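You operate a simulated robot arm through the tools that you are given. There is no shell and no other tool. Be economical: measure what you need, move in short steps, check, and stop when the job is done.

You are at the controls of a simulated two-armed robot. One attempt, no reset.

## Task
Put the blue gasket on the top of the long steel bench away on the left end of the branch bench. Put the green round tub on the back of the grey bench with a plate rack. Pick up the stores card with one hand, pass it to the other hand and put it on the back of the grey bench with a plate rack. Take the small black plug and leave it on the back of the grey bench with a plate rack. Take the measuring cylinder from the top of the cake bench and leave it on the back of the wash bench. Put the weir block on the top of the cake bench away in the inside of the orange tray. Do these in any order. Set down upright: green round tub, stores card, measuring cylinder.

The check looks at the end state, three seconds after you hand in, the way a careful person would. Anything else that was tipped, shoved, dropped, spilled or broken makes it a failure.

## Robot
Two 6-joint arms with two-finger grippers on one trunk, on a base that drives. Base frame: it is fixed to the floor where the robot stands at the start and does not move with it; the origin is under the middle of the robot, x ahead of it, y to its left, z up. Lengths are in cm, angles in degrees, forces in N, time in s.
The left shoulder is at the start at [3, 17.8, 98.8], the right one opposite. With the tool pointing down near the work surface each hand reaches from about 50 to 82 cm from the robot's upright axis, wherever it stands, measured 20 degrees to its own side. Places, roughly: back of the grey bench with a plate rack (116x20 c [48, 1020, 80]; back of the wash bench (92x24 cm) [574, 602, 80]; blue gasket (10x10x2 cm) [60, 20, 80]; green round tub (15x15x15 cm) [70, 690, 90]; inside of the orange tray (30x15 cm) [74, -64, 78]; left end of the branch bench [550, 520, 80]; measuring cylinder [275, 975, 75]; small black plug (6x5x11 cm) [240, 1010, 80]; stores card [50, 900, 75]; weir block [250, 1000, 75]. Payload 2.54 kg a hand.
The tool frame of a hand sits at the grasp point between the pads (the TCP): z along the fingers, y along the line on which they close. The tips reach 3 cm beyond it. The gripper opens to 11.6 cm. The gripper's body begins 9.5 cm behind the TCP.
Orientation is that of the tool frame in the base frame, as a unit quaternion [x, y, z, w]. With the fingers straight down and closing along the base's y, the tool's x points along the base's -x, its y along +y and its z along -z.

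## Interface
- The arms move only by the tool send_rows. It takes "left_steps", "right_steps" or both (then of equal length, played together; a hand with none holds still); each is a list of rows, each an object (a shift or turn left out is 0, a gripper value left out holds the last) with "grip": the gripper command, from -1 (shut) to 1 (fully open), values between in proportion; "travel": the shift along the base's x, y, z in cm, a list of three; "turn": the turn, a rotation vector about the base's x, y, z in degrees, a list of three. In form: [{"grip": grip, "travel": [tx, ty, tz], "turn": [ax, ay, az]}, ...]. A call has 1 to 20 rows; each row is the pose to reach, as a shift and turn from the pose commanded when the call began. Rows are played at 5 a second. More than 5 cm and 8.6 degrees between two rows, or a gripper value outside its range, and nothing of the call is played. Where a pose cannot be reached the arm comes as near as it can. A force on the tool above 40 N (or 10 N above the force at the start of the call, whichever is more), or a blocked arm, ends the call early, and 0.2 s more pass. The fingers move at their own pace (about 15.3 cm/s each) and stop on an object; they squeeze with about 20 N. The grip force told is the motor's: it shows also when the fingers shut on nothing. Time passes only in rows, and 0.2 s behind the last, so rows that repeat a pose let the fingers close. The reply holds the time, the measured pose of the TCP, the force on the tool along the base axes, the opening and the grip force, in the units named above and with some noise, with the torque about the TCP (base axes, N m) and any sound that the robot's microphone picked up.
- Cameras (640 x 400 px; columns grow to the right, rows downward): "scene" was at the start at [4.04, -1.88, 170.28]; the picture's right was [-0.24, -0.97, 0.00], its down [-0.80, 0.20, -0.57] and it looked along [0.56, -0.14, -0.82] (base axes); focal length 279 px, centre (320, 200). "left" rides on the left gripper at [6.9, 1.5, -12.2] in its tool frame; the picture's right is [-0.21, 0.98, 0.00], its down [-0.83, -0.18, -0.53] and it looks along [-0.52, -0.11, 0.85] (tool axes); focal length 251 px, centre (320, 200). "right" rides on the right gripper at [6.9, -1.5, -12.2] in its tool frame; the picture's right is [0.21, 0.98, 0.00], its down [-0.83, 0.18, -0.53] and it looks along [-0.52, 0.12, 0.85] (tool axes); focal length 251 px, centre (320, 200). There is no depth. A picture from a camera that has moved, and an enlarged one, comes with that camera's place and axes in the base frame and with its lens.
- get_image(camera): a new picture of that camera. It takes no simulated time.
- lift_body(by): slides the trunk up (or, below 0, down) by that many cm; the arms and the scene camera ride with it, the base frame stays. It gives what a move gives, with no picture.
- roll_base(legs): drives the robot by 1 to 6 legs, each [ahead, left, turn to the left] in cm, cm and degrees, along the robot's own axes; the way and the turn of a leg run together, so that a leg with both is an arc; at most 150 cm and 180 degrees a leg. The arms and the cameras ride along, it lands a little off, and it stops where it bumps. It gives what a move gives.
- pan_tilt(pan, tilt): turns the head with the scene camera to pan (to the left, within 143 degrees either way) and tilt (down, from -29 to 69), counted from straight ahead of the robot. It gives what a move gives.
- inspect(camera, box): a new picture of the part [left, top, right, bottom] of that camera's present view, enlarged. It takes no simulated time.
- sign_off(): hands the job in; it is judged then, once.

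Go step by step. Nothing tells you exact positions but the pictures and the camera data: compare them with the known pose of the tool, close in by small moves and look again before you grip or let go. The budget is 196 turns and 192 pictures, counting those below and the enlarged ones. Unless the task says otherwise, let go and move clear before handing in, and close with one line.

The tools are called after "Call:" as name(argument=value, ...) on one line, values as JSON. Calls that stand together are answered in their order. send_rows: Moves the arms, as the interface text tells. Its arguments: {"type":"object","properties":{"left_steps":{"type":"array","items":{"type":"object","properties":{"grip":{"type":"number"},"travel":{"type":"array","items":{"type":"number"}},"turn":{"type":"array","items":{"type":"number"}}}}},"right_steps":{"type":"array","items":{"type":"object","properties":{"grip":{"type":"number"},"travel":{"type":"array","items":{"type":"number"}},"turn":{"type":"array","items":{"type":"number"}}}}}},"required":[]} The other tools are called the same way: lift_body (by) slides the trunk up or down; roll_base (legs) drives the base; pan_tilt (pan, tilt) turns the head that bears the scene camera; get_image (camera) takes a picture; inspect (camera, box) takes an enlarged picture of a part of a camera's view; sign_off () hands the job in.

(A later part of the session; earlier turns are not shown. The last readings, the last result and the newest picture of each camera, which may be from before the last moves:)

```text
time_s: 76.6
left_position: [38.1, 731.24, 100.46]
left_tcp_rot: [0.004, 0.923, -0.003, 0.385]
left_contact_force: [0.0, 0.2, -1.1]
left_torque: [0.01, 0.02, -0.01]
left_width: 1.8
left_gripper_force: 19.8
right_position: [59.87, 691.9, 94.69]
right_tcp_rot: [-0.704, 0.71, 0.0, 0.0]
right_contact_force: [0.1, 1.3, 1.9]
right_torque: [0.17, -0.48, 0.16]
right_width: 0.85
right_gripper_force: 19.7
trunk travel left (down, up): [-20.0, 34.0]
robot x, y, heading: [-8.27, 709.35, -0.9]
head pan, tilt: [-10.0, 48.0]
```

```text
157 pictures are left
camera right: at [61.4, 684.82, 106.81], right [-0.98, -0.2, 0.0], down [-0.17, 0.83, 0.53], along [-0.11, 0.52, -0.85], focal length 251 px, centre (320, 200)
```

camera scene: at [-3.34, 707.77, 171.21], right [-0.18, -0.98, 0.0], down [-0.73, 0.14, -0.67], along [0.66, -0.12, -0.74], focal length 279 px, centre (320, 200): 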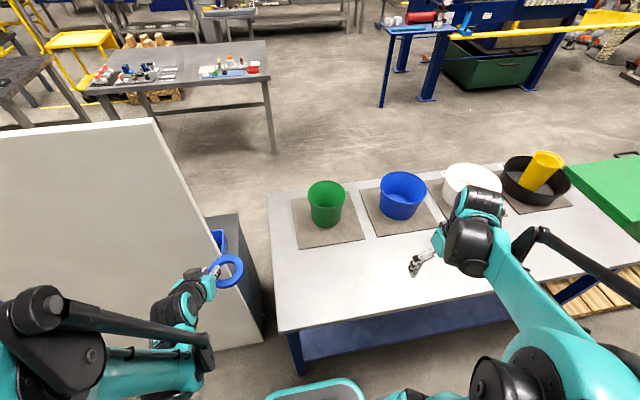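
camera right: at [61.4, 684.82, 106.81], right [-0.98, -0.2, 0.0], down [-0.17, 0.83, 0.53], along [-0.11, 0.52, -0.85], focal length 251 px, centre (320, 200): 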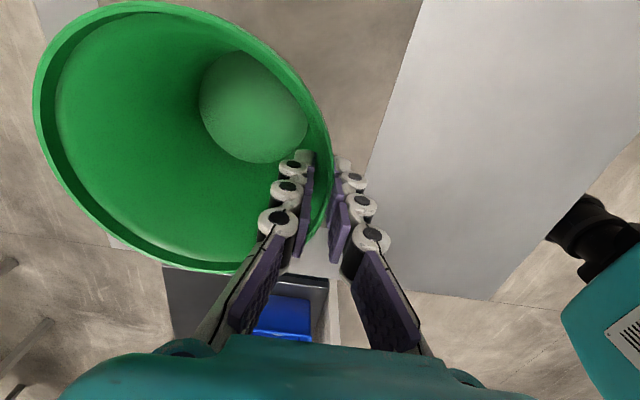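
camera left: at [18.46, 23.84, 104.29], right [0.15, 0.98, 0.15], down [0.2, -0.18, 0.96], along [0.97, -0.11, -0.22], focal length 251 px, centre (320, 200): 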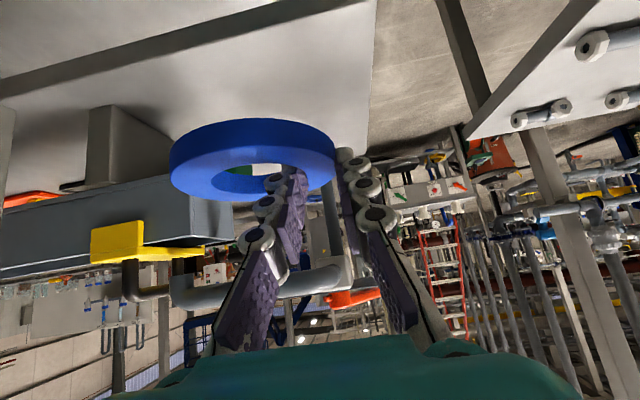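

The wall is gripped. I'll lift and draw it in.

Call:
send_rows(right_steps=[{"travel": [0, 0, 2]}, {"travel": [0, 0, 5]}, {"travel": [0, 0, 9]}, {"travel": [0, 0, 13]}, {"travel": [-4, 0, 15]}, {"travel": [-8, 0, 15]}, {"travel": [-10, 0, 15]}])

Call:
get_image(camera="scene")

```text
time_s: 78.2
left_position: [38.1, 731.28, 100.58]
left_tcp_rot: [0.004, 0.923, -0.002, 0.385]
left_contact_force: [-0.8, -0.1, -1.4]
left_torque: [0.08, 0.01, -0.02]
left_width: 1.8
left_gripper_force: 19.8
right_position: [49.74, 691.81, 109.68]
right_tcp_rot: [-0.704, 0.711, 0.0, 0.001]
right_contact_force: [-0.4, 0.0, -3.3]
right_torque: [-0.06, 0.08, -0.03]
right_width: 0.6
right_gripper_force: 20.3
trunk travel left (down, up): [-20.0, 34.0]
robot x, y, heading: [-8.29, 709.14, -0.8]
head pan, tilt: [-10.0, 48.0]
```

```text
156 pictures are left
camera scene: at [-3.42, 707.78, 171.21], right [-0.18, -0.98, 0.0], down [-0.73, 0.14, -0.67], along [0.66, -0.12, -0.74], focal length 279 px, centre (320, 200)
```

scene: 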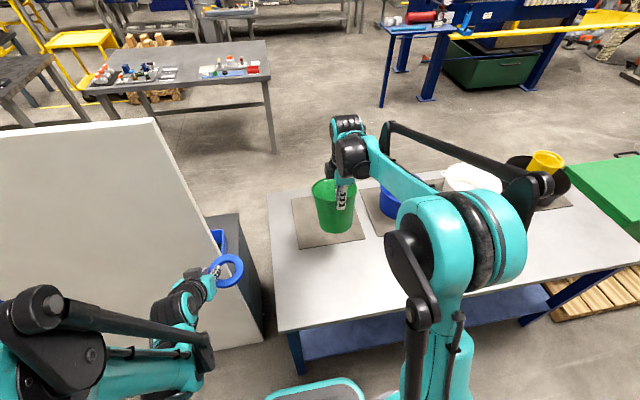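

The tub is held upright. I'll back away and slide left (north) along the open floor to face the grey bench at y≈1015.

Call:
roll_base(legs=[[-62, 0, 0.8], [0, 150, 0], [0, 150, 0]])

Call:
pan_tilt(pan=0, tilt=25)

Call:
get_image(camera="scene")

```text
time_s: 95.8
left_position: [-21.35, 1031.25, 100.52]
left_tcp_rot: [0.006, 0.923, -0.004, 0.385]
left_contact_force: [-0.2, -0.9, -0.9]
left_torque: [0.03, 0.0, -0.01]
left_width: 1.79
left_gripper_force: 20.7
right_position: [-9.8, 991.98, 109.6]
right_tcp_rot: [-0.702, 0.712, 0.001, 0.0]
right_contact_force: [-0.4, 1.0, -2.7]
right_torque: [0.03, 0.08, 0.01]
right_width: 0.6
right_gripper_force: 20.0
trunk travel left (down, up): [-20.0, 34.0]
robot x, y, heading: [-67.62, 1009.92, -0.8]
head pan, tilt: [-10.0, 48.0]
```

```text
time_s: 96.6
left_position: [-21.29, 1031.08, 100.61]
left_tcp_rot: [0.006, 0.923, -0.003, 0.384]
left_contact_force: [0.8, -0.4, -0.9]
left_torque: [0.0, 0.0, 0.0]
left_width: 1.78
left_gripper_force: 20.4
right_position: [-9.78, 991.8, 109.46]
right_tcp_rot: [-0.702, 0.712, 0.0, 0.0]
right_contact_force: [-1.0, -0.7, -2.9]
right_torque: [0.01, 0.1, -0.01]
right_width: 0.6
right_gripper_force: 20.4
trunk travel left (down, up): [-20.0, 34.0]
robot x, y, heading: [-67.95, 1009.39, -1.0]
head pan, tilt: [0.0, 25.0]
```

```text
155 pictures are left
camera scene: at [-61.41, 1009.34, 174.68], right [-0.01, -1.0, 0.0], down [-0.42, 0.01, -0.91], along [0.91, -0.01, -0.42], focal length 279 px, centre (320, 200)
```

scene: 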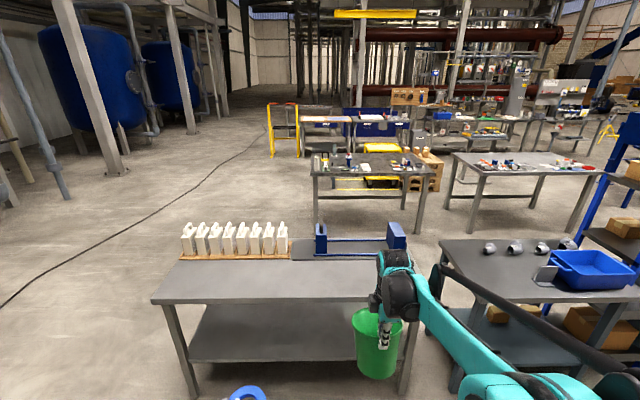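

The grey bench spans x≈34–75 and y≈960–1085, with the racks along its far side and an empty strip at x 38–58. I'll set the tub down at about (48, 985). Driving forward.

Call:
roll_base(legs=[[45, -6, 0.9]])

Call:
pan_tilt(pan=-8, tilt=50)

Call:
get_image(camera="scene")

Call:
get_image(camera="right")

```text
time_s: 99.3
left_position: [23.15, 1025.71, 100.37]
left_tcp_rot: [-0.002, 0.923, 0.0, 0.385]
left_contact_force: [0.5, 0.5, -0.4]
left_torque: [0.02, 0.0, 0.0]
left_width: 1.79
left_gripper_force: 19.6
right_position: [35.25, 986.44, 109.47]
right_tcp_rot: [0.708, -0.706, 0.0, 0.0]
right_contact_force: [0.0, -0.3, -3.2]
right_torque: [-0.04, 0.11, 0.01]
right_width: 0.61
right_gripper_force: 20.0
trunk travel left (down, up): [-20.0, 34.0]
robot x, y, heading: [-22.84, 1003.13, -0.0]
head pan, tilt: [0.0, 25.0]
```

```text
time_s: 100.2
left_position: [23.08, 1025.73, 100.51]
left_tcp_rot: [-0.002, 0.923, 0.0, 0.385]
left_contact_force: [0.5, -0.1, -0.9]
left_torque: [-0.01, 0.0, 0.01]
left_width: 1.8
left_gripper_force: 20.0
right_position: [35.37, 986.59, 109.57]
right_tcp_rot: [0.708, -0.707, 0.0, 0.001]
right_contact_force: [-0.3, 0.3, -2.5]
right_torque: [0.07, 0.1, 0.0]
right_width: 0.59
right_gripper_force: 20.0
trunk travel left (down, up): [-20.0, 34.0]
robot x, y, heading: [-22.81, 1003.38, 0.1]
head pan, tilt: [-8.0, 50.0]
```

```text
154 pictures are left
camera scene: at [-18.18, 1002.1, 170.94], right [-0.14, -0.99, 0.0], down [-0.76, 0.1, -0.64], along [0.64, -0.09, -0.77], focal length 279 px, centre (320, 200)
```

scene: 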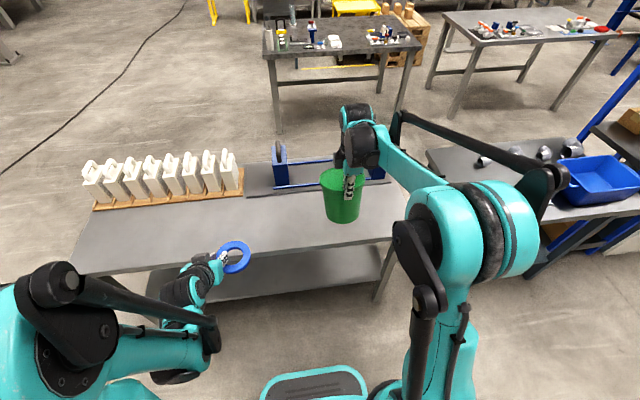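

```text
153 pictures are left
camera right: at [36.89, 979.55, 121.71], right [-0.98, -0.22, 0.0], down [-0.18, 0.83, 0.53], along [-0.12, 0.52, -0.85], focal length 251 px, centre (320, 200)
```

right: 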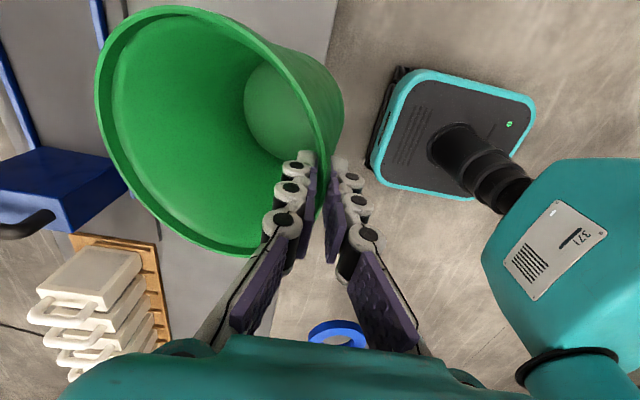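

The tub has sagged a few degrees in the grip. I'll inspect it closely to measure the tilt before setting it down.

Call:
inspect(camera="scene", box=[280, 140, 400, 240])

Call:
inspect(camera="left", box=[0, 0, 640, 400])

```text
4.00 times, centred on (340, 190) of scene
camera zoom: at [-18.18, 1002.1, 170.94], right [-0.14, -0.99, 0.0], down [-0.76, 0.1, -0.64], along [0.64, -0.09, -0.77], focal length 1114 px, centre (240, 240)
```

zoom: 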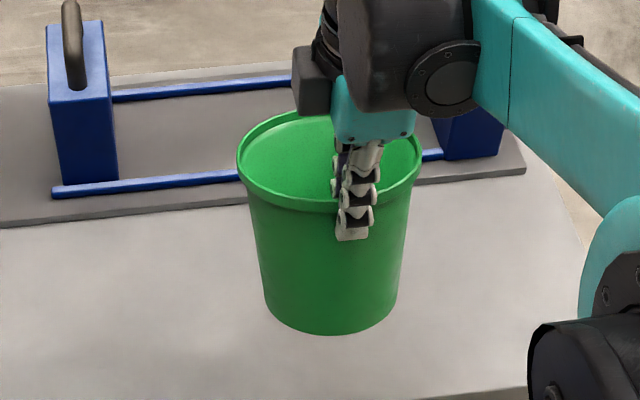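

```text
1.00 times, centred on (320, 200) of left (not enlarged: the box is as wide or as high as the picture)
camera zoom: at [9.41, 1027.24, 104.26], right [0.15, 0.98, 0.15], down [0.2, -0.18, 0.96], along [0.97, -0.11, -0.22], focal length 251 px, centre (320, 200)
```

zoom: 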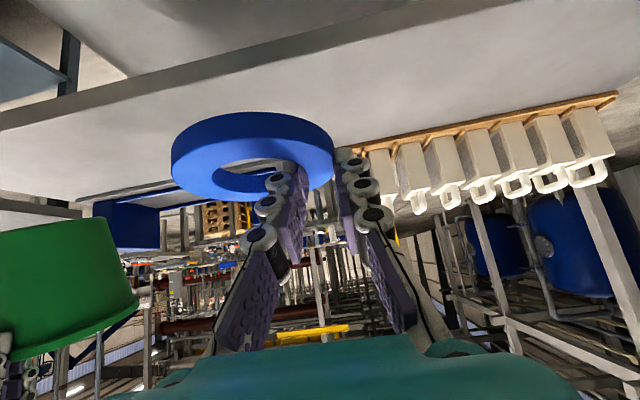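

The rim ellipse (ratio .56 against .71 when level) shows the far side has sagged about 12°. I'll pitch the hand −12° about y to level it and bring it over the target.

Call:
send_rows(right_steps=[{"turn": [0, -6, 0], "travel": [2, 0, 0]}, {"turn": [0, -12, 0], "travel": [5, -1, 0]}, {"turn": [0, -12, 0], "travel": [5, -1, -4]}, {"turn": [0, -12, 0], "travel": [5, -1, -8]}])

Call:
inspect(camera="scene", box=[280, 140, 400, 240])

Call:
get_image(camera="right")

```text
time_s: 101.2
left_position: [23.26, 1025.7, 100.55]
left_tcp_rot: [-0.002, 0.923, 0.0, 0.385]
left_contact_force: [0.1, 0.4, -0.1]
left_torque: [0.04, 0.03, 0.01]
left_width: 1.8
left_gripper_force: 19.8
right_position: [40.56, 985.58, 101.39]
right_tcp_rot: [0.704, -0.703, 0.074, -0.074]
right_contact_force: [0.4, -0.6, -3.2]
right_torque: [-0.05, 0.18, 0.02]
right_width: 0.61
right_gripper_force: 19.9
trunk travel left (down, up): [-20.0, 34.0]
robot x, y, heading: [-22.77, 1003.06, 0.1]
head pan, tilt: [-8.0, 50.0]
```

```text
4.00 times, centred on (340, 190) of scene
camera zoom: at [-18.08, 1002.06, 170.93], right [-0.14, -0.99, 0.0], down [-0.76, 0.11, -0.64], along [0.64, -0.09, -0.77], focal length 1114 px, centre (240, 240)
```

zoom: 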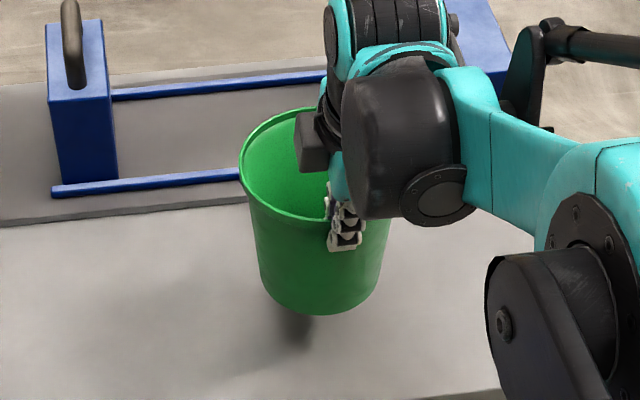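

```text
149 pictures are left
camera right: at [39.41, 978.6, 113.68], right [-0.96, -0.22, -0.2], down [-0.29, 0.83, 0.48], along [0.06, 0.52, -0.85], focal length 251 px, centre (320, 200)
```

right: 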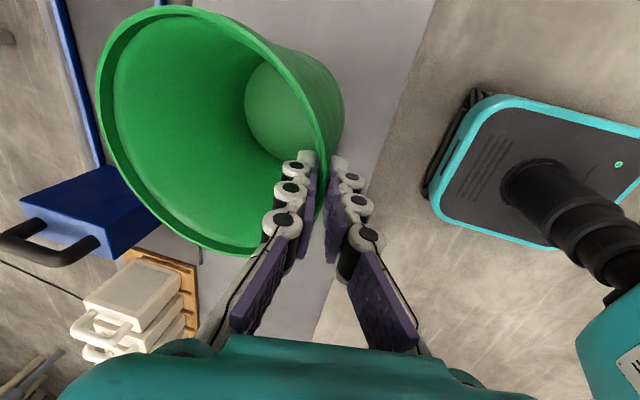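

It's about level now. I'll lower it until it touches.

Call:
send_rows(right_steps=[{"travel": [0, 0, -3]}, {"travel": [0, 0, -5]}, {"travel": [0, 0, -5.6]}, {"travel": [0, 0, -6.2]}, {"travel": [0, 0, -6.6]}])

Call:
inspect(camera="scene", box=[280, 140, 400, 240])

Call:
get_image(camera="right")

```text
time_s: 102.4
left_position: [23.16, 1025.72, 100.47]
left_tcp_rot: [-0.002, 0.923, 0.0, 0.385]
left_contact_force: [-0.2, 0.1, -1.6]
left_torque: [0.02, 0.0, 0.04]
left_width: 1.78
left_gripper_force: 20.1
right_position: [40.39, 985.49, 94.93]
right_tcp_rot: [0.704, -0.703, 0.073, -0.073]
right_contact_force: [-0.4, -0.3, -2.4]
right_torque: [0.03, 0.15, -0.01]
right_width: 0.58
right_gripper_force: 20.2
trunk travel left (down, up): [-20.0, 34.0]
robot x, y, heading: [-23.03, 1003.72, 0.1]
head pan, tilt: [-8.0, 50.0]
```

```text
4.00 times, centred on (340, 190) of scene
camera zoom: at [-18.18, 1002.1, 170.93], right [-0.14, -0.99, 0.0], down [-0.76, 0.11, -0.64], along [0.64, -0.09, -0.77], focal length 1114 px, centre (240, 240)
```

zoom: 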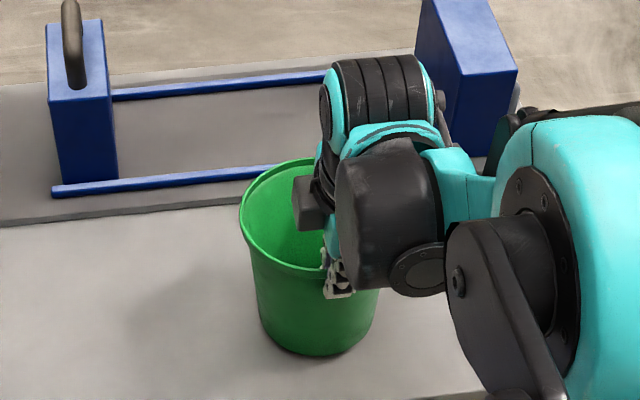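

```text
147 pictures are left
camera right: at [39.33, 978.55, 107.15], right [-0.95, -0.22, -0.2], down [-0.29, 0.83, 0.48], along [0.06, 0.52, -0.85], focal length 251 px, centre (320, 200)
```

right: 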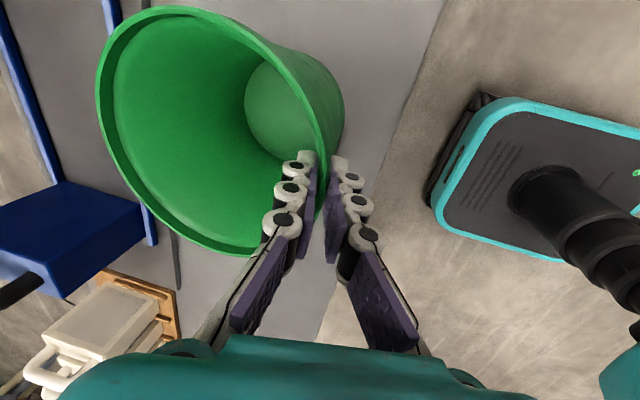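

No contact yet. I'll keep lowering in small steps.

Call:
send_rows(right_steps=[{"travel": [0, 0, -0.4]}, {"travel": [0, 0, -0.8]}, {"travel": [0, 0, -1.1]}])

Call:
inspect(camera="scene", box=[280, 140, 400, 240])

```text
time_s: 103.2
left_position: [23.0, 1025.69, 100.56]
left_tcp_rot: [-0.001, 0.923, 0.0, 0.385]
left_contact_force: [0.8, -0.3, -0.4]
left_torque: [0.01, 0.02, -0.04]
left_width: 1.81
left_gripper_force: 20.0
right_position: [40.19, 985.51, 94.11]
right_tcp_rot: [-0.703, 0.703, -0.075, 0.074]
right_contact_force: [-1.5, -2.2, 13.3]
right_torque: [0.3, -0.09, 0.15]
right_width: 0.61
right_gripper_force: 19.9
trunk travel left (down, up): [-20.0, 34.0]
robot x, y, heading: [-23.06, 1003.51, 0.1]
head pan, tilt: [-8.0, 50.0]
```

```text
4.00 times, centred on (340, 190) of scene
camera zoom: at [-18.43, 1002.11, 170.96], right [-0.14, -0.99, 0.0], down [-0.76, 0.11, -0.64], along [0.64, -0.09, -0.77], focal length 1114 px, centre (240, 240)
```

zoom: 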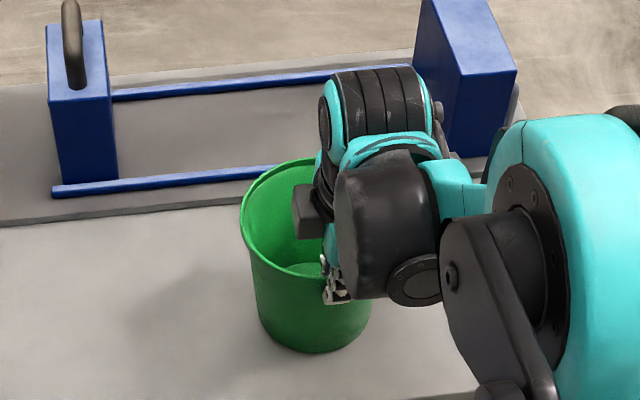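

It's touching with 13 N. I'll release and rise along the finger axis.

Call:
send_rows(right_steps=[{"grip": -0.6}, {"grip": -0.4}, {"grip": -0.4, "travel": [-0.4, 0, 2]}, {"grip": -0.4, "travel": [-1.2, 0, 6]}, {"grip": -0.4, "travel": [-2, 0, 10]}, {"grip": -0.4, "travel": [-3, 0, 14]}, {"grip": -0.4, "travel": [-6, 0, 16]}])

Call:
get_image(camera="scene")

```text
time_s: 104.8
left_position: [22.95, 1025.63, 100.54]
left_tcp_rot: [-0.003, 0.923, 0.001, 0.386]
left_contact_force: [-0.1, 0.2, -0.3]
left_torque: [0.04, 0.0, -0.01]
left_width: 1.8
left_gripper_force: 20.3
right_position: [34.16, 985.55, 109.91]
right_tcp_rot: [0.704, -0.703, 0.075, -0.075]
right_contact_force: [-0.7, 0.3, -0.7]
right_torque: [0.0, -0.03, 0.01]
right_width: 3.47
right_gripper_force: 0.1
trunk travel left (down, up): [-20.0, 34.0]
robot x, y, heading: [-23.17, 1003.33, 0.1]
head pan, tilt: [-8.0, 50.0]
```

```text
145 pictures are left
camera scene: at [-18.46, 1002.11, 170.94], right [-0.14, -0.99, 0.0], down [-0.76, 0.11, -0.64], along [0.64, -0.09, -0.77], focal length 279 px, centre (320, 200)
```

scene: 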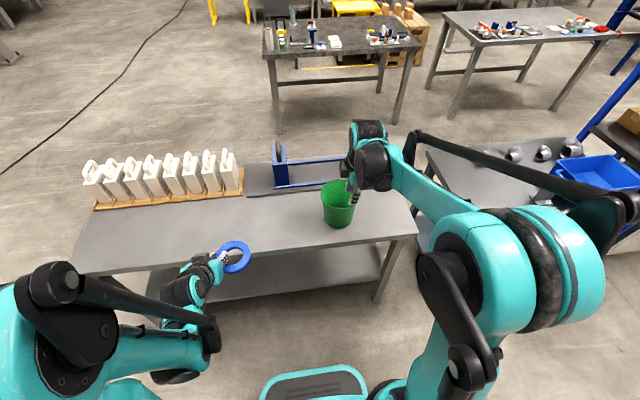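

Tub placed upright. The cake bench starts at x≈210 (y 885–1013) and the measuring cylinder goes near the branch bench. I'll go around the north end to the cake bench and take the cylinder with the right hand, then deliver both together.

Call:
roll_base(legs=[[-45, 0, 0], [0, 137, 0], [105, 0, 0], [100, 0, 0], [0, -100, 0]])

Call:
pan_tilt(pan=-5, tilt=35)

Call:
get_image(camera="scene")

```text
time_s: 128.5
left_position: [182.93, 1069.97, 100.51]
left_tcp_rot: [-0.016, 0.923, 0.005, 0.385]
left_contact_force: [0.2, -0.4, -0.2]
left_torque: [0.04, 0.07, 0.02]
left_width: 1.78
left_gripper_force: 20.0
right_position: [195.4, 1030.19, 109.65]
right_tcp_rot: [0.714, -0.692, 0.073, -0.076]
right_contact_force: [-0.1, -0.4, 0.0]
right_torque: [-0.01, 0.01, 0.04]
right_width: 3.48
right_gripper_force: 0.1
trunk travel left (down, up): [-20.0, 34.0]
robot x, y, heading: [137.56, 1046.47, 1.7]
head pan, tilt: [-8.0, 50.0]
```

```text
time_s: 129.3
left_position: [182.93, 1069.96, 100.41]
left_tcp_rot: [-0.014, 0.923, 0.005, 0.386]
left_contact_force: [0.2, -0.3, 0.0]
left_torque: [0.02, 0.03, -0.02]
left_width: 1.79
left_gripper_force: 19.7
right_position: [195.45, 1030.16, 109.71]
right_tcp_rot: [0.715, -0.692, 0.073, -0.075]
right_contact_force: [0.4, 1.1, -0.2]
right_torque: [0.0, 0.0, -0.02]
right_width: 3.45
right_gripper_force: 0.0
trunk travel left (down, up): [-20.0, 34.0]
robot x, y, heading: [137.81, 1046.57, 1.7]
head pan, tilt: [-5.0, 35.0]
```

```text
144 pictures are left
camera scene: at [143.52, 1045.67, 173.1], right [-0.06, -1.0, 0.0], down [-0.57, 0.03, -0.82], along [0.82, -0.05, -0.57], focal length 279 px, centre (320, 200)
```

scene: 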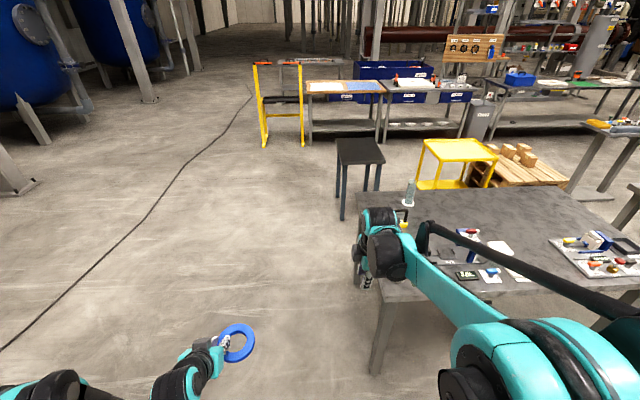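

Call:
inspect(camera="scene", box=[340, 160, 640, 350])

Call:
get_image(camera="right")

```text
2.11 times, centred on (490, 255) of scene
camera zoom: at [143.52, 1045.67, 173.1], right [-0.06, -1.0, 0.0], down [-0.57, 0.03, -0.82], along [0.82, -0.05, -0.57], focal length 586 px, centre (-38, 84)
```

zoom: 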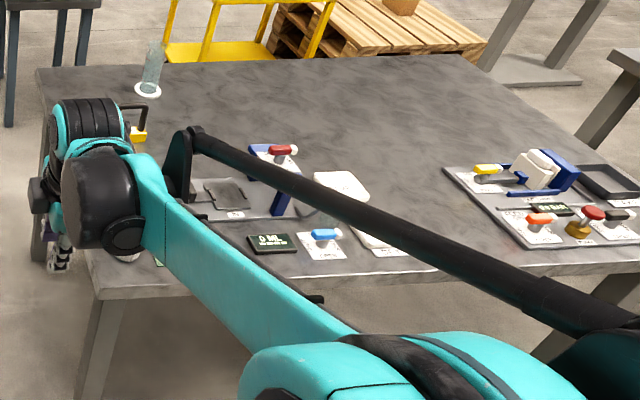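

```text
142 pictures are left
camera right: at [194.61, 1023.24, 121.92], right [-0.95, -0.24, -0.2], down [-0.31, 0.82, 0.48], along [0.05, 0.52, -0.85], focal length 251 px, centre (320, 200)
```

right: 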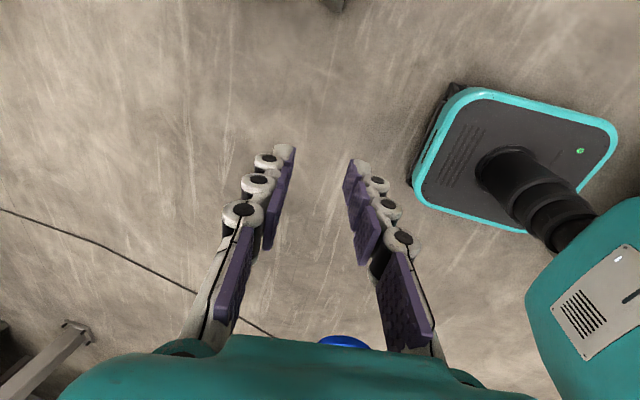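

The cylinder stands at about (277, 983), roughly z 75–92, and the weir block is at about (256, 993) near the bench's north end. I'll approach from the north side. First I'll straighten the right hand.

Call:
send_rows(right_steps=[{"turn": [0, 6, 0], "grip": -0.3}, {"turn": [0, 12, 0]}])

Call:
send_rows(right_steps=[{"turn": [0, 0, -8.2], "travel": [-0.5, 0, 0]}, {"turn": [0, 0, -16.4], "travel": [-1, 0, 0]}, {"turn": [0, 0, -24.6], "travel": [-1.5, 0, 0]}, {"turn": [0, 0, -32.8], "travel": [-2, 0, 0]}, {"turn": [0, 0, -41], "travel": [-2.5, 0, 0]}, {"turn": [0, 0, -49.2], "travel": [-3, 0, 0]}, {"turn": [0, 0, -57.4], "travel": [-3.5, 0, 0]}, {"turn": [0, 0, -65.6], "travel": [-4, 0, 0]}, {"turn": [0, 0, -73.8], "travel": [-4.5, 0, 0]}, {"turn": [0, 0, -82], "travel": [-5, 0, 0]}, {"turn": [0, 0, -90], "travel": [-5, 0, 0]}])

Call:
roll_base(legs=[[0, 65, 0], [150, 0, 0], [0, 0, -91.5], [50, 0, 0]])

Call:
pan_tilt(pan=-5, tilt=50)

Call:
get_image(camera="scene")

Call:
get_image(camera="right")

```text
time_s: 129.9
left_position: [183.07, 1070.14, 100.45]
left_tcp_rot: [-0.016, 0.923, 0.006, 0.386]
left_contact_force: [0.4, 0.5, -1.3]
left_torque: [0.05, 0.0, 0.01]
left_width: 1.76
left_gripper_force: 19.3
right_position: [195.41, 1030.2, 109.8]
right_tcp_rot: [0.717, -0.697, -0.003, -0.002]
right_contact_force: [0.0, -0.1, 0.3]
right_torque: [0.01, 0.03, 0.0]
right_width: 4.06
right_gripper_force: 0.0
trunk travel left (down, up): [-20.0, 34.0]
robot x, y, heading: [137.82, 1046.32, 2.0]
head pan, tilt: [-5.0, 35.0]
```

```text
time_s: 132.3
left_position: [183.03, 1070.05, 100.51]
left_tcp_rot: [-0.015, 0.923, 0.006, 0.385]
left_contact_force: [-0.5, 0.1, -0.7]
left_torque: [0.04, 0.01, 0.02]
left_width: 1.8
left_gripper_force: 19.9
right_position: [190.41, 1030.23, 109.7]
right_tcp_rot: [-0.013, 1.0, 0.0, 0.002]
right_contact_force: [0.6, 0.3, -0.2]
right_torque: [0.0, 0.0, 0.01]
right_width: 4.08
right_gripper_force: 0.1
trunk travel left (down, up): [-20.0, 34.0]
robot x, y, heading: [137.69, 1046.48, 1.5]
head pan, tilt: [-5.0, 35.0]
```

```text
time_s: 149.3
left_position: [307.47, 1019.2, 100.56]
left_tcp_rot: [0.653, 0.652, -0.273, 0.272]
left_contact_force: [-0.8, -1.3, -0.7]
left_torque: [0.04, -0.06, 0.0]
left_width: 1.81
left_gripper_force: 19.9
right_position: [267.29, 1013.39, 109.72]
right_tcp_rot: [0.71, 0.704, -0.002, 0.002]
right_contact_force: [-0.6, -0.1, -0.8]
right_torque: [0.05, 0.0, 0.02]
right_width: 4.06
right_gripper_force: 0.1
trunk travel left (down, up): [-20.0, 34.0]
robot x, y, heading: [285.64, 1065.39, -90.4]
head pan, tilt: [-5.0, 35.0]
```

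```text
time_s: 150.1
left_position: [307.41, 1019.45, 100.57]
left_tcp_rot: [0.654, 0.651, -0.274, 0.271]
left_contact_force: [0.4, 0.1, -0.7]
left_torque: [0.03, -0.04, -0.01]
left_width: 1.82
left_gripper_force: 20.1
right_position: [267.41, 1013.38, 109.82]
right_tcp_rot: [0.71, 0.704, -0.002, 0.003]
right_contact_force: [-0.5, -0.5, -0.5]
right_torque: [-0.02, 0.02, 0.01]
right_width: 4.08
right_gripper_force: 0.1
trunk travel left (down, up): [-20.0, 34.0]
robot x, y, heading: [285.48, 1065.63, -90.3]
head pan, tilt: [-5.0, 50.0]
```

```text
141 pictures are left
camera scene: at [284.78, 1060.72, 170.94], right [-1.0, 0.09, 0.0], down [0.07, 0.76, -0.64], along [-0.06, -0.64, -0.77], focal length 279 px, centre (320, 200)
```

scene: 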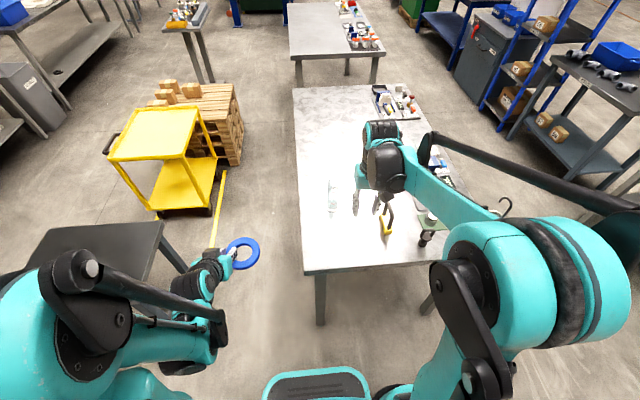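

```text
140 pictures are left
camera right: at [265.91, 1020.39, 121.85], right [0.98, 0.21, 0.0], down [0.18, -0.82, 0.54], along [0.11, -0.53, -0.84], focal length 251 px, centre (320, 200)
```

right: 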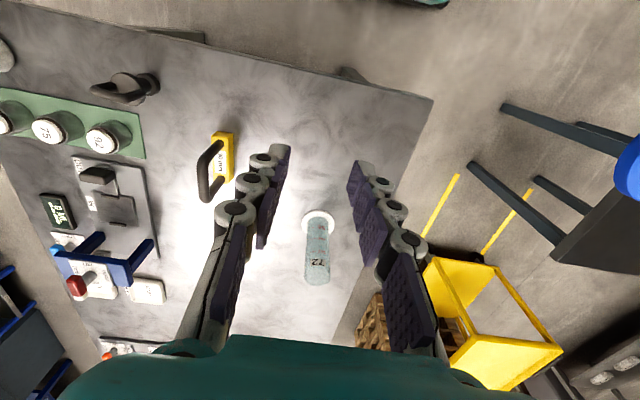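

The cylinder is at (273, 984.8), about 5 cm thick, with its top at z≈92. I'll roll 14 cm closer and bring the right hand over it.

Call:
roll_base(legs=[[14, 0, 0.3]])

Call:
send_rows(right_steps=[{"travel": [1.4, -3.5, 0], "grip": 0.6}, {"travel": [2.8, -7, 0]}, {"travel": [4.2, -10.5, 0]}, {"travel": [5.6, -14, 0]}])

Call:
get_image(camera="right")

Call:
get_image(camera="scene")

```text
time_s: 151.5
left_position: [307.69, 1005.24, 100.55]
left_tcp_rot: [0.653, 0.652, -0.273, 0.271]
left_contact_force: [-0.6, -0.7, -1.4]
left_torque: [0.05, -0.03, -0.01]
left_width: 1.79
left_gripper_force: 20.4
right_position: [267.61, 999.02, 109.74]
right_tcp_rot: [0.708, 0.706, -0.002, 0.002]
right_contact_force: [-0.1, -0.9, -0.4]
right_torque: [0.05, 0.0, 0.03]
right_width: 4.08
right_gripper_force: 0.0
trunk travel left (down, up): [-20.0, 34.0]
robot x, y, heading: [285.48, 1051.28, -90.0]
head pan, tilt: [-5.0, 50.0]
```

```text
time_s: 152.5
left_position: [307.55, 1005.3, 100.44]
left_tcp_rot: [0.653, 0.653, -0.273, 0.27]
left_contact_force: [0.4, -0.2, -1.3]
left_torque: [0.04, -0.04, 0.01]
left_width: 1.8
left_gripper_force: 20.1
right_position: [273.2, 985.09, 109.66]
right_tcp_rot: [0.708, 0.706, -0.002, 0.003]
right_contact_force: [0.0, 0.2, -0.2]
right_torque: [0.01, 0.03, 0.01]
right_width: 9.31
right_gripper_force: 0.1
trunk travel left (down, up): [-20.0, 34.0]
robot x, y, heading: [285.1, 1051.41, -90.2]
head pan, tilt: [-5.0, 50.0]
```

```text
139 pictures are left
camera right: at [271.74, 991.93, 121.76], right [0.98, 0.21, 0.0], down [0.18, -0.82, 0.54], along [0.11, -0.53, -0.84], focal length 251 px, centre (320, 200)
```

right: 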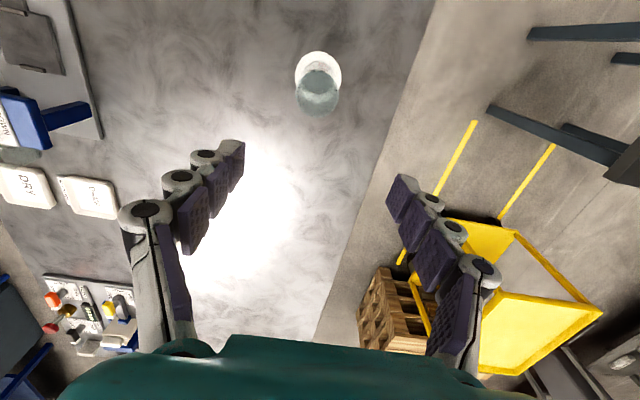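

```text
138 pictures are left
camera scene: at [284.79, 1046.36, 170.93], right [-1.0, 0.09, 0.0], down [0.07, 0.76, -0.64], along [-0.06, -0.64, -0.77], focal length 279 px, centre (320, 200)
```

scene: 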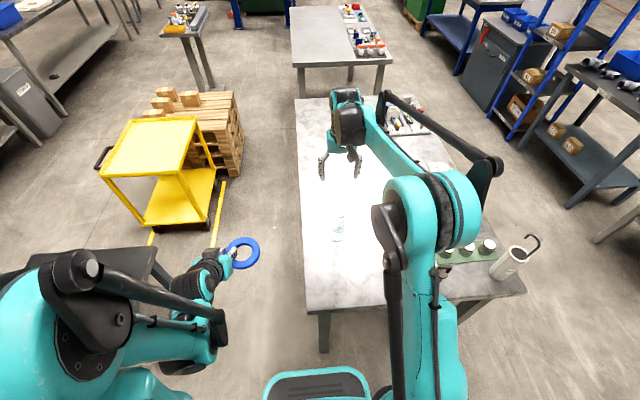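

The cylinder is about 2 cm nearer, at (272.8, 987). I'll correct, descend to z≈97 and check.

Call:
send_rows(right_steps=[{"travel": [-0.3, 1.9, 0]}, {"travel": [-0.3, 1.9, -4]}, {"travel": [-0.3, 1.9, -8]}, {"travel": [-0.3, 1.9, -12.5]}])

Call:
get_image(camera="right")

Call:
inspect(camera="scene", box=[280, 140, 440, 260])

```text
time_s: 153.5
left_position: [307.69, 1005.3, 100.51]
left_tcp_rot: [0.653, 0.653, -0.273, 0.271]
left_contact_force: [0.6, -0.5, -0.6]
left_torque: [0.05, -0.03, 0.02]
left_width: 1.78
left_gripper_force: 19.7
right_position: [272.86, 987.03, 97.15]
right_tcp_rot: [0.708, 0.707, -0.003, 0.002]
right_contact_force: [0.0, -0.7, -0.5]
right_torque: [0.03, -0.01, 0.0]
right_width: 9.3
right_gripper_force: 0.0
trunk travel left (down, up): [-20.0, 34.0]
robot x, y, heading: [285.12, 1051.38, -90.0]
head pan, tilt: [-5.0, 50.0]
```

```text
137 pictures are left
camera right: at [271.44, 993.95, 109.23], right [0.98, 0.21, 0.0], down [0.18, -0.82, 0.54], along [0.11, -0.53, -0.84], focal length 251 px, centre (320, 200)
```

right: 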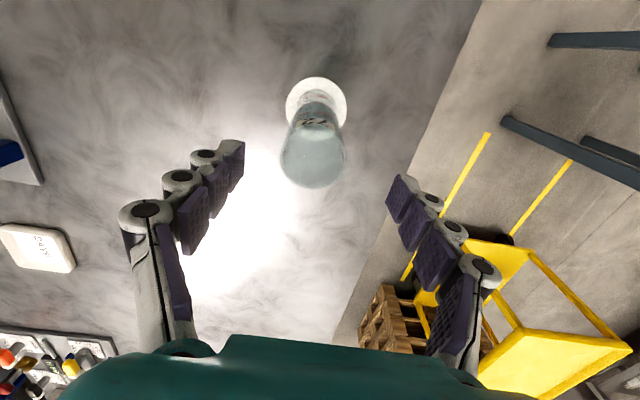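

```text
3.33 times, centred on (360, 200) of scene
camera zoom: at [284.75, 1046.37, 170.93], right [-1.0, 0.09, 0.0], down [0.07, 0.76, -0.64], along [-0.06, -0.64, -0.77], focal length 928 px, centre (187, 200)
```

zoom: 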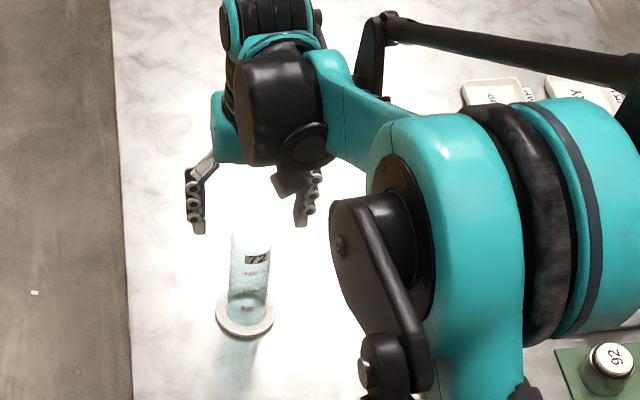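

The cylinder axis is at (272.3, 986.9), top z≈93. I'll descend to TCP z 87 around it and close.

Call:
send_rows(right_steps=[{"travel": [-0.5, 0, -3]}, {"travel": [-0.5, 0, -6.5]}, {"travel": [-0.5, 0, -10]}, {"travel": [-0.5, 0, -10], "grip": 0.2}, {"travel": [-0.5, 0, -10], "grip": -0.2}, {"travel": [-0.5, 0, -10], "grip": -0.6}, {"travel": [-0.5, 0, -10], "grip": -1}, {"travel": [-0.5, 0, -10], "grip": -1}])

Call:
get_image(camera="right")

```text
time_s: 155.3
left_position: [307.69, 1005.4, 100.46]
left_tcp_rot: [0.652, 0.652, -0.274, 0.272]
left_contact_force: [1.2, -0.1, -0.7]
left_torque: [0.02, -0.07, -0.04]
left_width: 1.77
left_gripper_force: 20.3
right_position: [272.39, 987.12, 87.09]
right_tcp_rot: [0.707, 0.707, -0.003, 0.003]
right_contact_force: [-0.1, 0.8, 1.0]
right_torque: [0.02, 0.02, 0.01]
right_width: 4.57
right_gripper_force: 20.5
trunk travel left (down, up): [-20.0, 34.0]
robot x, y, heading: [285.55, 1051.26, -90.2]
head pan, tilt: [-5.0, 50.0]
```

```text
135 pictures are left
camera right: at [270.96, 994.05, 99.27], right [0.98, 0.21, 0.0], down [0.18, -0.82, 0.54], along [0.11, -0.53, -0.84], focal length 251 px, centre (320, 200)
```

right: 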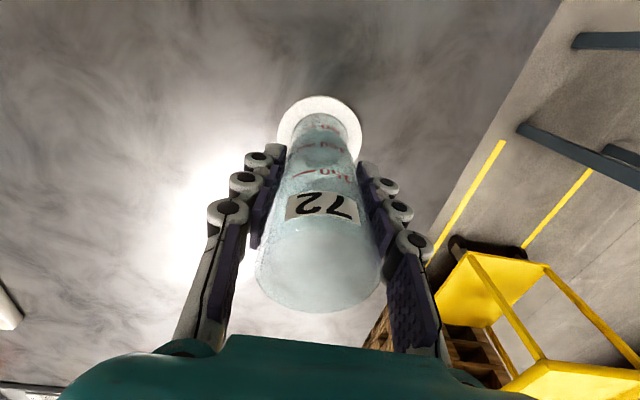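

The cylinder is gripped, with its base 12 cm below the TCP. I'll lift, pull in, back off and look toward the wash and branch benches.

Call:
send_rows(right_steps=[{"travel": [0, 0, 3]}, {"travel": [0, 0, 8]}, {"travel": [0, 0, 13]}, {"travel": [0, 3, 17]}, {"travel": [0, 7, 19]}, {"travel": [0, 11, 19]}, {"travel": [0, 14, 19]}])

Call:
roll_base(legs=[[-45, 0, 0]])

Call:
pan_tilt(pan=35, tilt=18)

Call:
get_image(camera="scene")

Call:
get_image(camera="right")

```text
time_s: 156.9
left_position: [307.74, 1005.5, 100.65]
left_tcp_rot: [0.653, 0.652, -0.273, 0.271]
left_contact_force: [1.0, 0.6, -1.0]
left_torque: [0.03, -0.04, 0.0]
left_width: 1.79
left_gripper_force: 20.1
right_position: [272.51, 1001.16, 106.18]
right_tcp_rot: [0.708, 0.706, -0.003, 0.002]
right_contact_force: [-0.1, 1.1, 0.0]
right_torque: [-0.01, 0.0, -0.03]
right_width: 4.57
right_gripper_force: 20.0
trunk travel left (down, up): [-20.0, 34.0]
robot x, y, heading: [285.41, 1051.32, -89.8]
head pan, tilt: [-5.0, 50.0]
```

```text
time_s: 159.6
left_position: [307.59, 1050.16, 100.4]
left_tcp_rot: [0.653, 0.652, -0.273, 0.272]
left_contact_force: [0.7, -0.2, -0.7]
left_torque: [-0.03, -0.04, 0.01]
left_width: 1.78
left_gripper_force: 19.9
right_position: [272.44, 1045.91, 106.24]
right_tcp_rot: [0.708, 0.706, -0.003, 0.002]
right_contact_force: [0.4, 1.1, -0.9]
right_torque: [-0.05, -0.03, -0.02]
right_width: 4.54
right_gripper_force: 19.7
trunk travel left (down, up): [-20.0, 34.0]
robot x, y, heading: [285.53, 1096.09, -90.3]
head pan, tilt: [-5.0, 50.0]
```

```text
time_s: 160.6
left_position: [307.68, 1050.2, 100.48]
left_tcp_rot: [0.653, 0.652, -0.273, 0.271]
left_contact_force: [0.7, 1.2, -2.0]
left_torque: [0.01, -0.02, -0.01]
left_width: 1.78
left_gripper_force: 19.9
right_position: [272.42, 1045.94, 106.04]
right_tcp_rot: [0.709, 0.706, -0.003, 0.003]
right_contact_force: [0.9, 0.7, -1.0]
right_torque: [0.01, 0.03, 0.01]
right_width: 4.55
right_gripper_force: 20.1
trunk travel left (down, up): [-20.0, 34.0]
robot x, y, heading: [285.51, 1096.18, -90.1]
head pan, tilt: [35.0, 18.0]
```

```text
134 pictures are left
camera scene: at [290.86, 1091.41, 175.81], right [-0.82, -0.57, 0.0], down [-0.18, 0.25, -0.95], along [0.54, -0.78, -0.31], focal length 279 px, centre (320, 200)
```

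scene: 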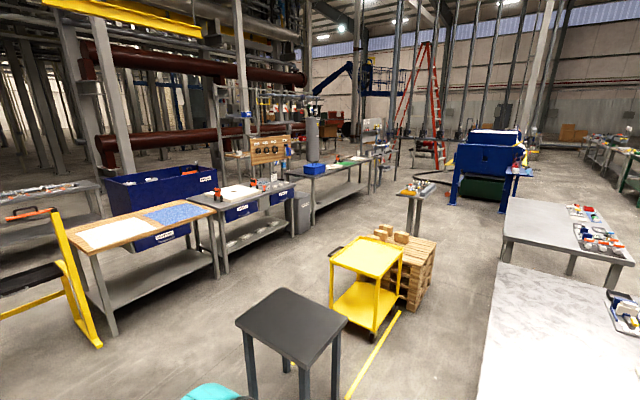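

```text
133 pictures are left
camera right: at [270.94, 1052.82, 118.26], right [0.98, 0.21, 0.0], down [0.18, -0.82, 0.54], along [0.11, -0.53, -0.84], focal length 251 px, centre (320, 200)
```

right: 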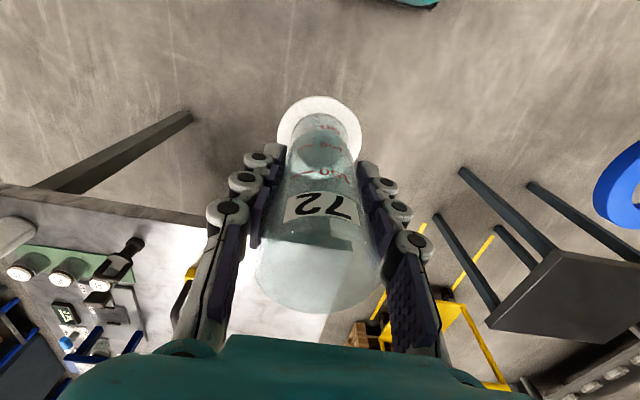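

The wash bench is in the east row (front x≈535, y≈560–650) and the branch bench lies beyond it. There is an aisle at x≈425–515 past the trolley and pallet. I'll slide east to x≈463 and head south.

Call:
roll_base(legs=[[0, 110, 0], [0, 68, 0], [130, 0, 0], [130, 0, 0]])

Call:
pan_tilt(pan=25, tilt=18)

Call:
get_image(camera="scene")

```text
time_s: 181.8
left_position: [481.48, 792.1, 100.34]
left_tcp_rot: [0.661, 0.645, -0.276, 0.267]
left_contact_force: [0.0, -0.3, -1.6]
left_torque: [0.02, -0.05, 0.0]
left_width: 1.79
left_gripper_force: 20.0
right_position: [446.03, 788.69, 106.12]
right_tcp_rot: [0.715, 0.699, -0.002, 0.002]
right_contact_force: [-0.5, -0.2, -1.0]
right_torque: [0.0, 0.0, 0.0]
right_width: 4.51
right_gripper_force: 20.0
trunk travel left (down, up): [-20.0, 34.0]
robot x, y, heading: [460.23, 838.85, -91.4]
head pan, tilt: [35.0, 18.0]
```

```text
time_s: 182.5
left_position: [481.51, 792.14, 100.42]
left_tcp_rot: [0.66, 0.645, -0.276, 0.268]
left_contact_force: [-0.2, -0.2, -1.3]
left_torque: [-0.03, -0.02, 0.0]
left_width: 1.79
left_gripper_force: 19.6
right_position: [446.2, 788.75, 106.2]
right_tcp_rot: [0.716, 0.698, -0.003, 0.002]
right_contact_force: [-0.2, 0.0, -1.4]
right_torque: [-0.01, 0.0, 0.0]
right_width: 4.52
right_gripper_force: 19.9
trunk travel left (down, up): [-20.0, 34.0]
robot x, y, heading: [460.2, 838.95, -91.7]
head pan, tilt: [25.0, 18.0]
```

```text
132 pictures are left
camera scene: at [464.15, 833.01, 175.82], right [-0.92, -0.4, 0.0], down [-0.12, 0.28, -0.95], along [0.38, -0.87, -0.31], focal length 279 px, centre (320, 200)
```

scene: 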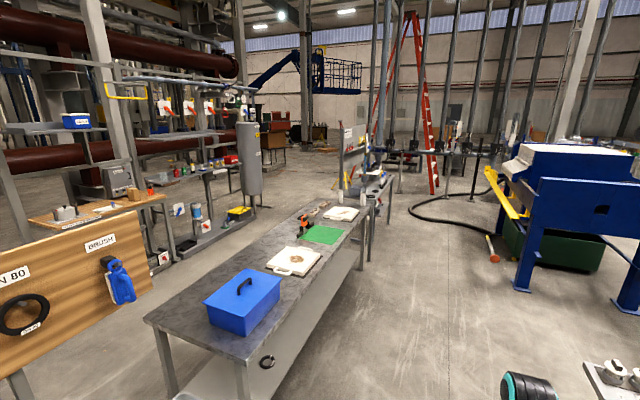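

The wash bench runs x≈525–585 down to y≈560, and the branch bench is just beyond it. I'll drive on to y≈622 and turn to face the wash bench.

Call:
roll_base(legs=[[110, 0, 0], [100, 5, 0], [0, 0, 91.5]])

Call:
pan_tilt(pan=0, tilt=40)

Call:
get_image(camera="scene")

Call:
pan_tilt(pan=-50, tilt=30)

Call:
get_image(camera="scene")

```text
time_s: 196.8
left_position: [506.34, 650.83, 100.55]
left_tcp_rot: [-0.003, 0.923, 0.0, 0.385]
left_contact_force: [-0.3, 0.4, -1.4]
left_torque: [0.03, 0.0, 0.0]
left_width: 1.8
left_gripper_force: 20.7
right_position: [510.85, 615.74, 106.19]
right_tcp_rot: [0.0, 1.0, 0.0, 0.003]
right_contact_force: [0.2, -0.1, -0.5]
right_torque: [0.02, 0.01, -0.03]
right_width: 4.47
right_gripper_force: 20.1
trunk travel left (down, up): [-20.0, 34.0]
robot x, y, heading: [460.4, 628.76, 0.1]
head pan, tilt: [25.0, 18.0]
```

```text
time_s: 197.7
left_position: [506.35, 651.01, 100.54]
left_tcp_rot: [-0.002, 0.923, -0.001, 0.385]
left_contact_force: [-0.1, 0.3, -0.1]
left_torque: [0.05, 0.02, 0.03]
left_width: 1.78
left_gripper_force: 20.0
right_position: [510.88, 615.7, 106.23]
right_tcp_rot: [-0.001, 1.0, 0.0, 0.003]
right_contact_force: [-0.5, 0.2, -0.7]
right_torque: [0.04, 0.03, -0.02]
right_width: 4.47
right_gripper_force: 20.1
trunk travel left (down, up): [-20.0, 34.0]
robot x, y, heading: [460.14, 628.44, -0.1]
head pan, tilt: [0.0, 40.0]
```

```text
131 pictures are left
camera scene: at [465.97, 628.39, 172.36], right [0.0, -1.0, 0.0], down [-0.64, 0.0, -0.77], along [0.77, 0.0, -0.64], focal length 279 px, centre (320, 200)
```

scene: 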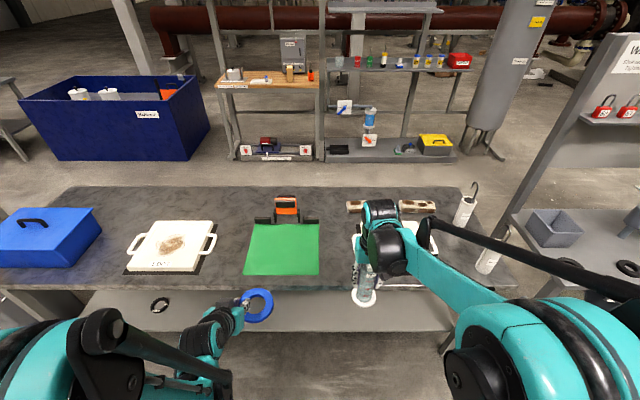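

```text
time_s: 198.9
left_position: [506.35, 650.89, 100.56]
left_tcp_rot: [-0.003, 0.923, -0.001, 0.385]
left_contact_force: [1.1, 0.0, -1.6]
left_torque: [0.0, -0.04, 0.01]
left_width: 1.78
left_gripper_force: 20.4
right_position: [510.83, 615.78, 106.09]
right_tcp_rot: [-0.001, 1.0, 0.001, 0.004]
right_contact_force: [0.2, -0.2, -0.5]
right_torque: [0.02, 0.01, 0.01]
right_width: 4.45
right_gripper_force: 20.4
trunk travel left (down, up): [-20.0, 34.0]
robot x, y, heading: [460.59, 628.41, 0.2]
head pan, tilt: [-50.0, 30.0]
```

```text
130 pictures are left
camera scene: at [463.3, 621.44, 173.89], right [-0.76, -0.65, 0.0], down [-0.32, 0.38, -0.87], along [0.56, -0.66, -0.5], focal length 279 px, centre (320, 200)
```

scene: 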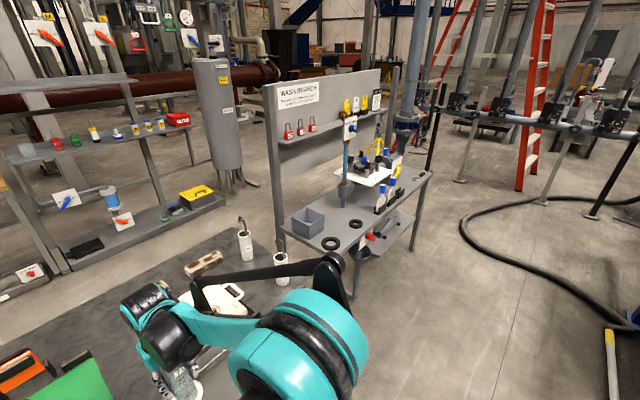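

I'll zoom in on the back strip of the wash bench and the branch bench to find free spots.

Call:
inspect(camera="scene", box=[230, 70, 450, 300])

Call:
pan_tilt(pan=-15, tilt=40)

Call:
inspect(camera="scene", box=[180, 130, 420, 300])

Call:
get_image(camera="right")

```text
1.74 times, centred on (340, 185) of scene
camera zoom: at [463.3, 621.44, 173.89], right [-0.76, -0.65, 0.0], down [-0.32, 0.38, -0.87], along [0.56, -0.66, -0.5], focal length 484 px, centre (285, 226)
```

zoom: 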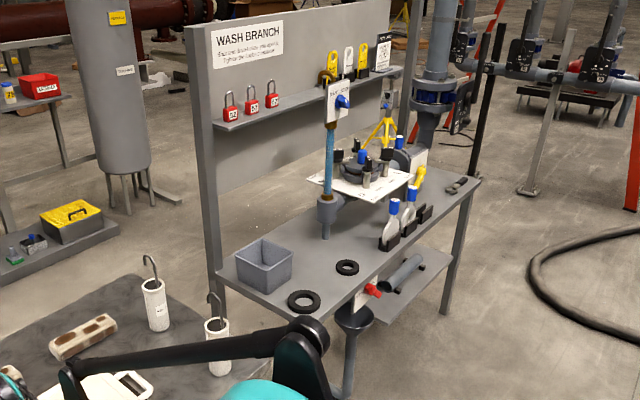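

```text
time_s: 199.9
left_position: [506.47, 650.98, 100.55]
left_tcp_rot: [-0.002, 0.923, 0.0, 0.385]
left_contact_force: [-0.3, -0.2, -0.1]
left_torque: [0.02, 0.0, 0.01]
left_width: 1.81
left_gripper_force: 20.2
right_position: [510.79, 615.75, 106.28]
right_tcp_rot: [0.0, 1.0, 0.0, 0.004]
right_contact_force: [0.3, 0.9, -1.2]
right_torque: [0.01, 0.01, -0.02]
right_width: 4.48
right_gripper_force: 20.0
trunk travel left (down, up): [-20.0, 34.0]
robot x, y, heading: [459.96, 628.6, -0.2]
head pan, tilt: [-15.0, 40.0]
```

```text
2.35 times, centred on (300, 215) of scene
camera zoom: at [465.68, 626.16, 172.36], right [-0.26, -0.97, 0.0], down [-0.62, 0.17, -0.77], along [0.74, -0.2, -0.64], focal length 655 px, centre (367, 165)
```

zoom: 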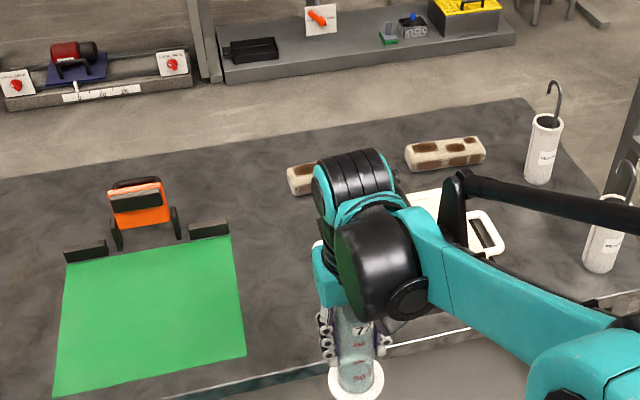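

```text
127 pictures are left
camera right: at [503.91, 614.1, 118.27], right [-0.22, 0.98, 0.0], down [0.82, 0.18, 0.54], along [0.53, 0.12, -0.84], focal length 251 px, centre (320, 200)
```

right: 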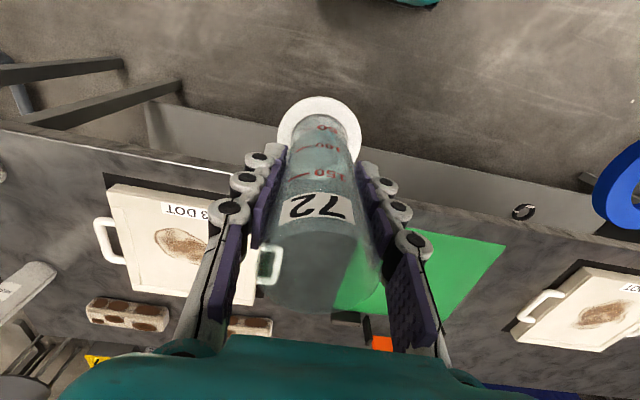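

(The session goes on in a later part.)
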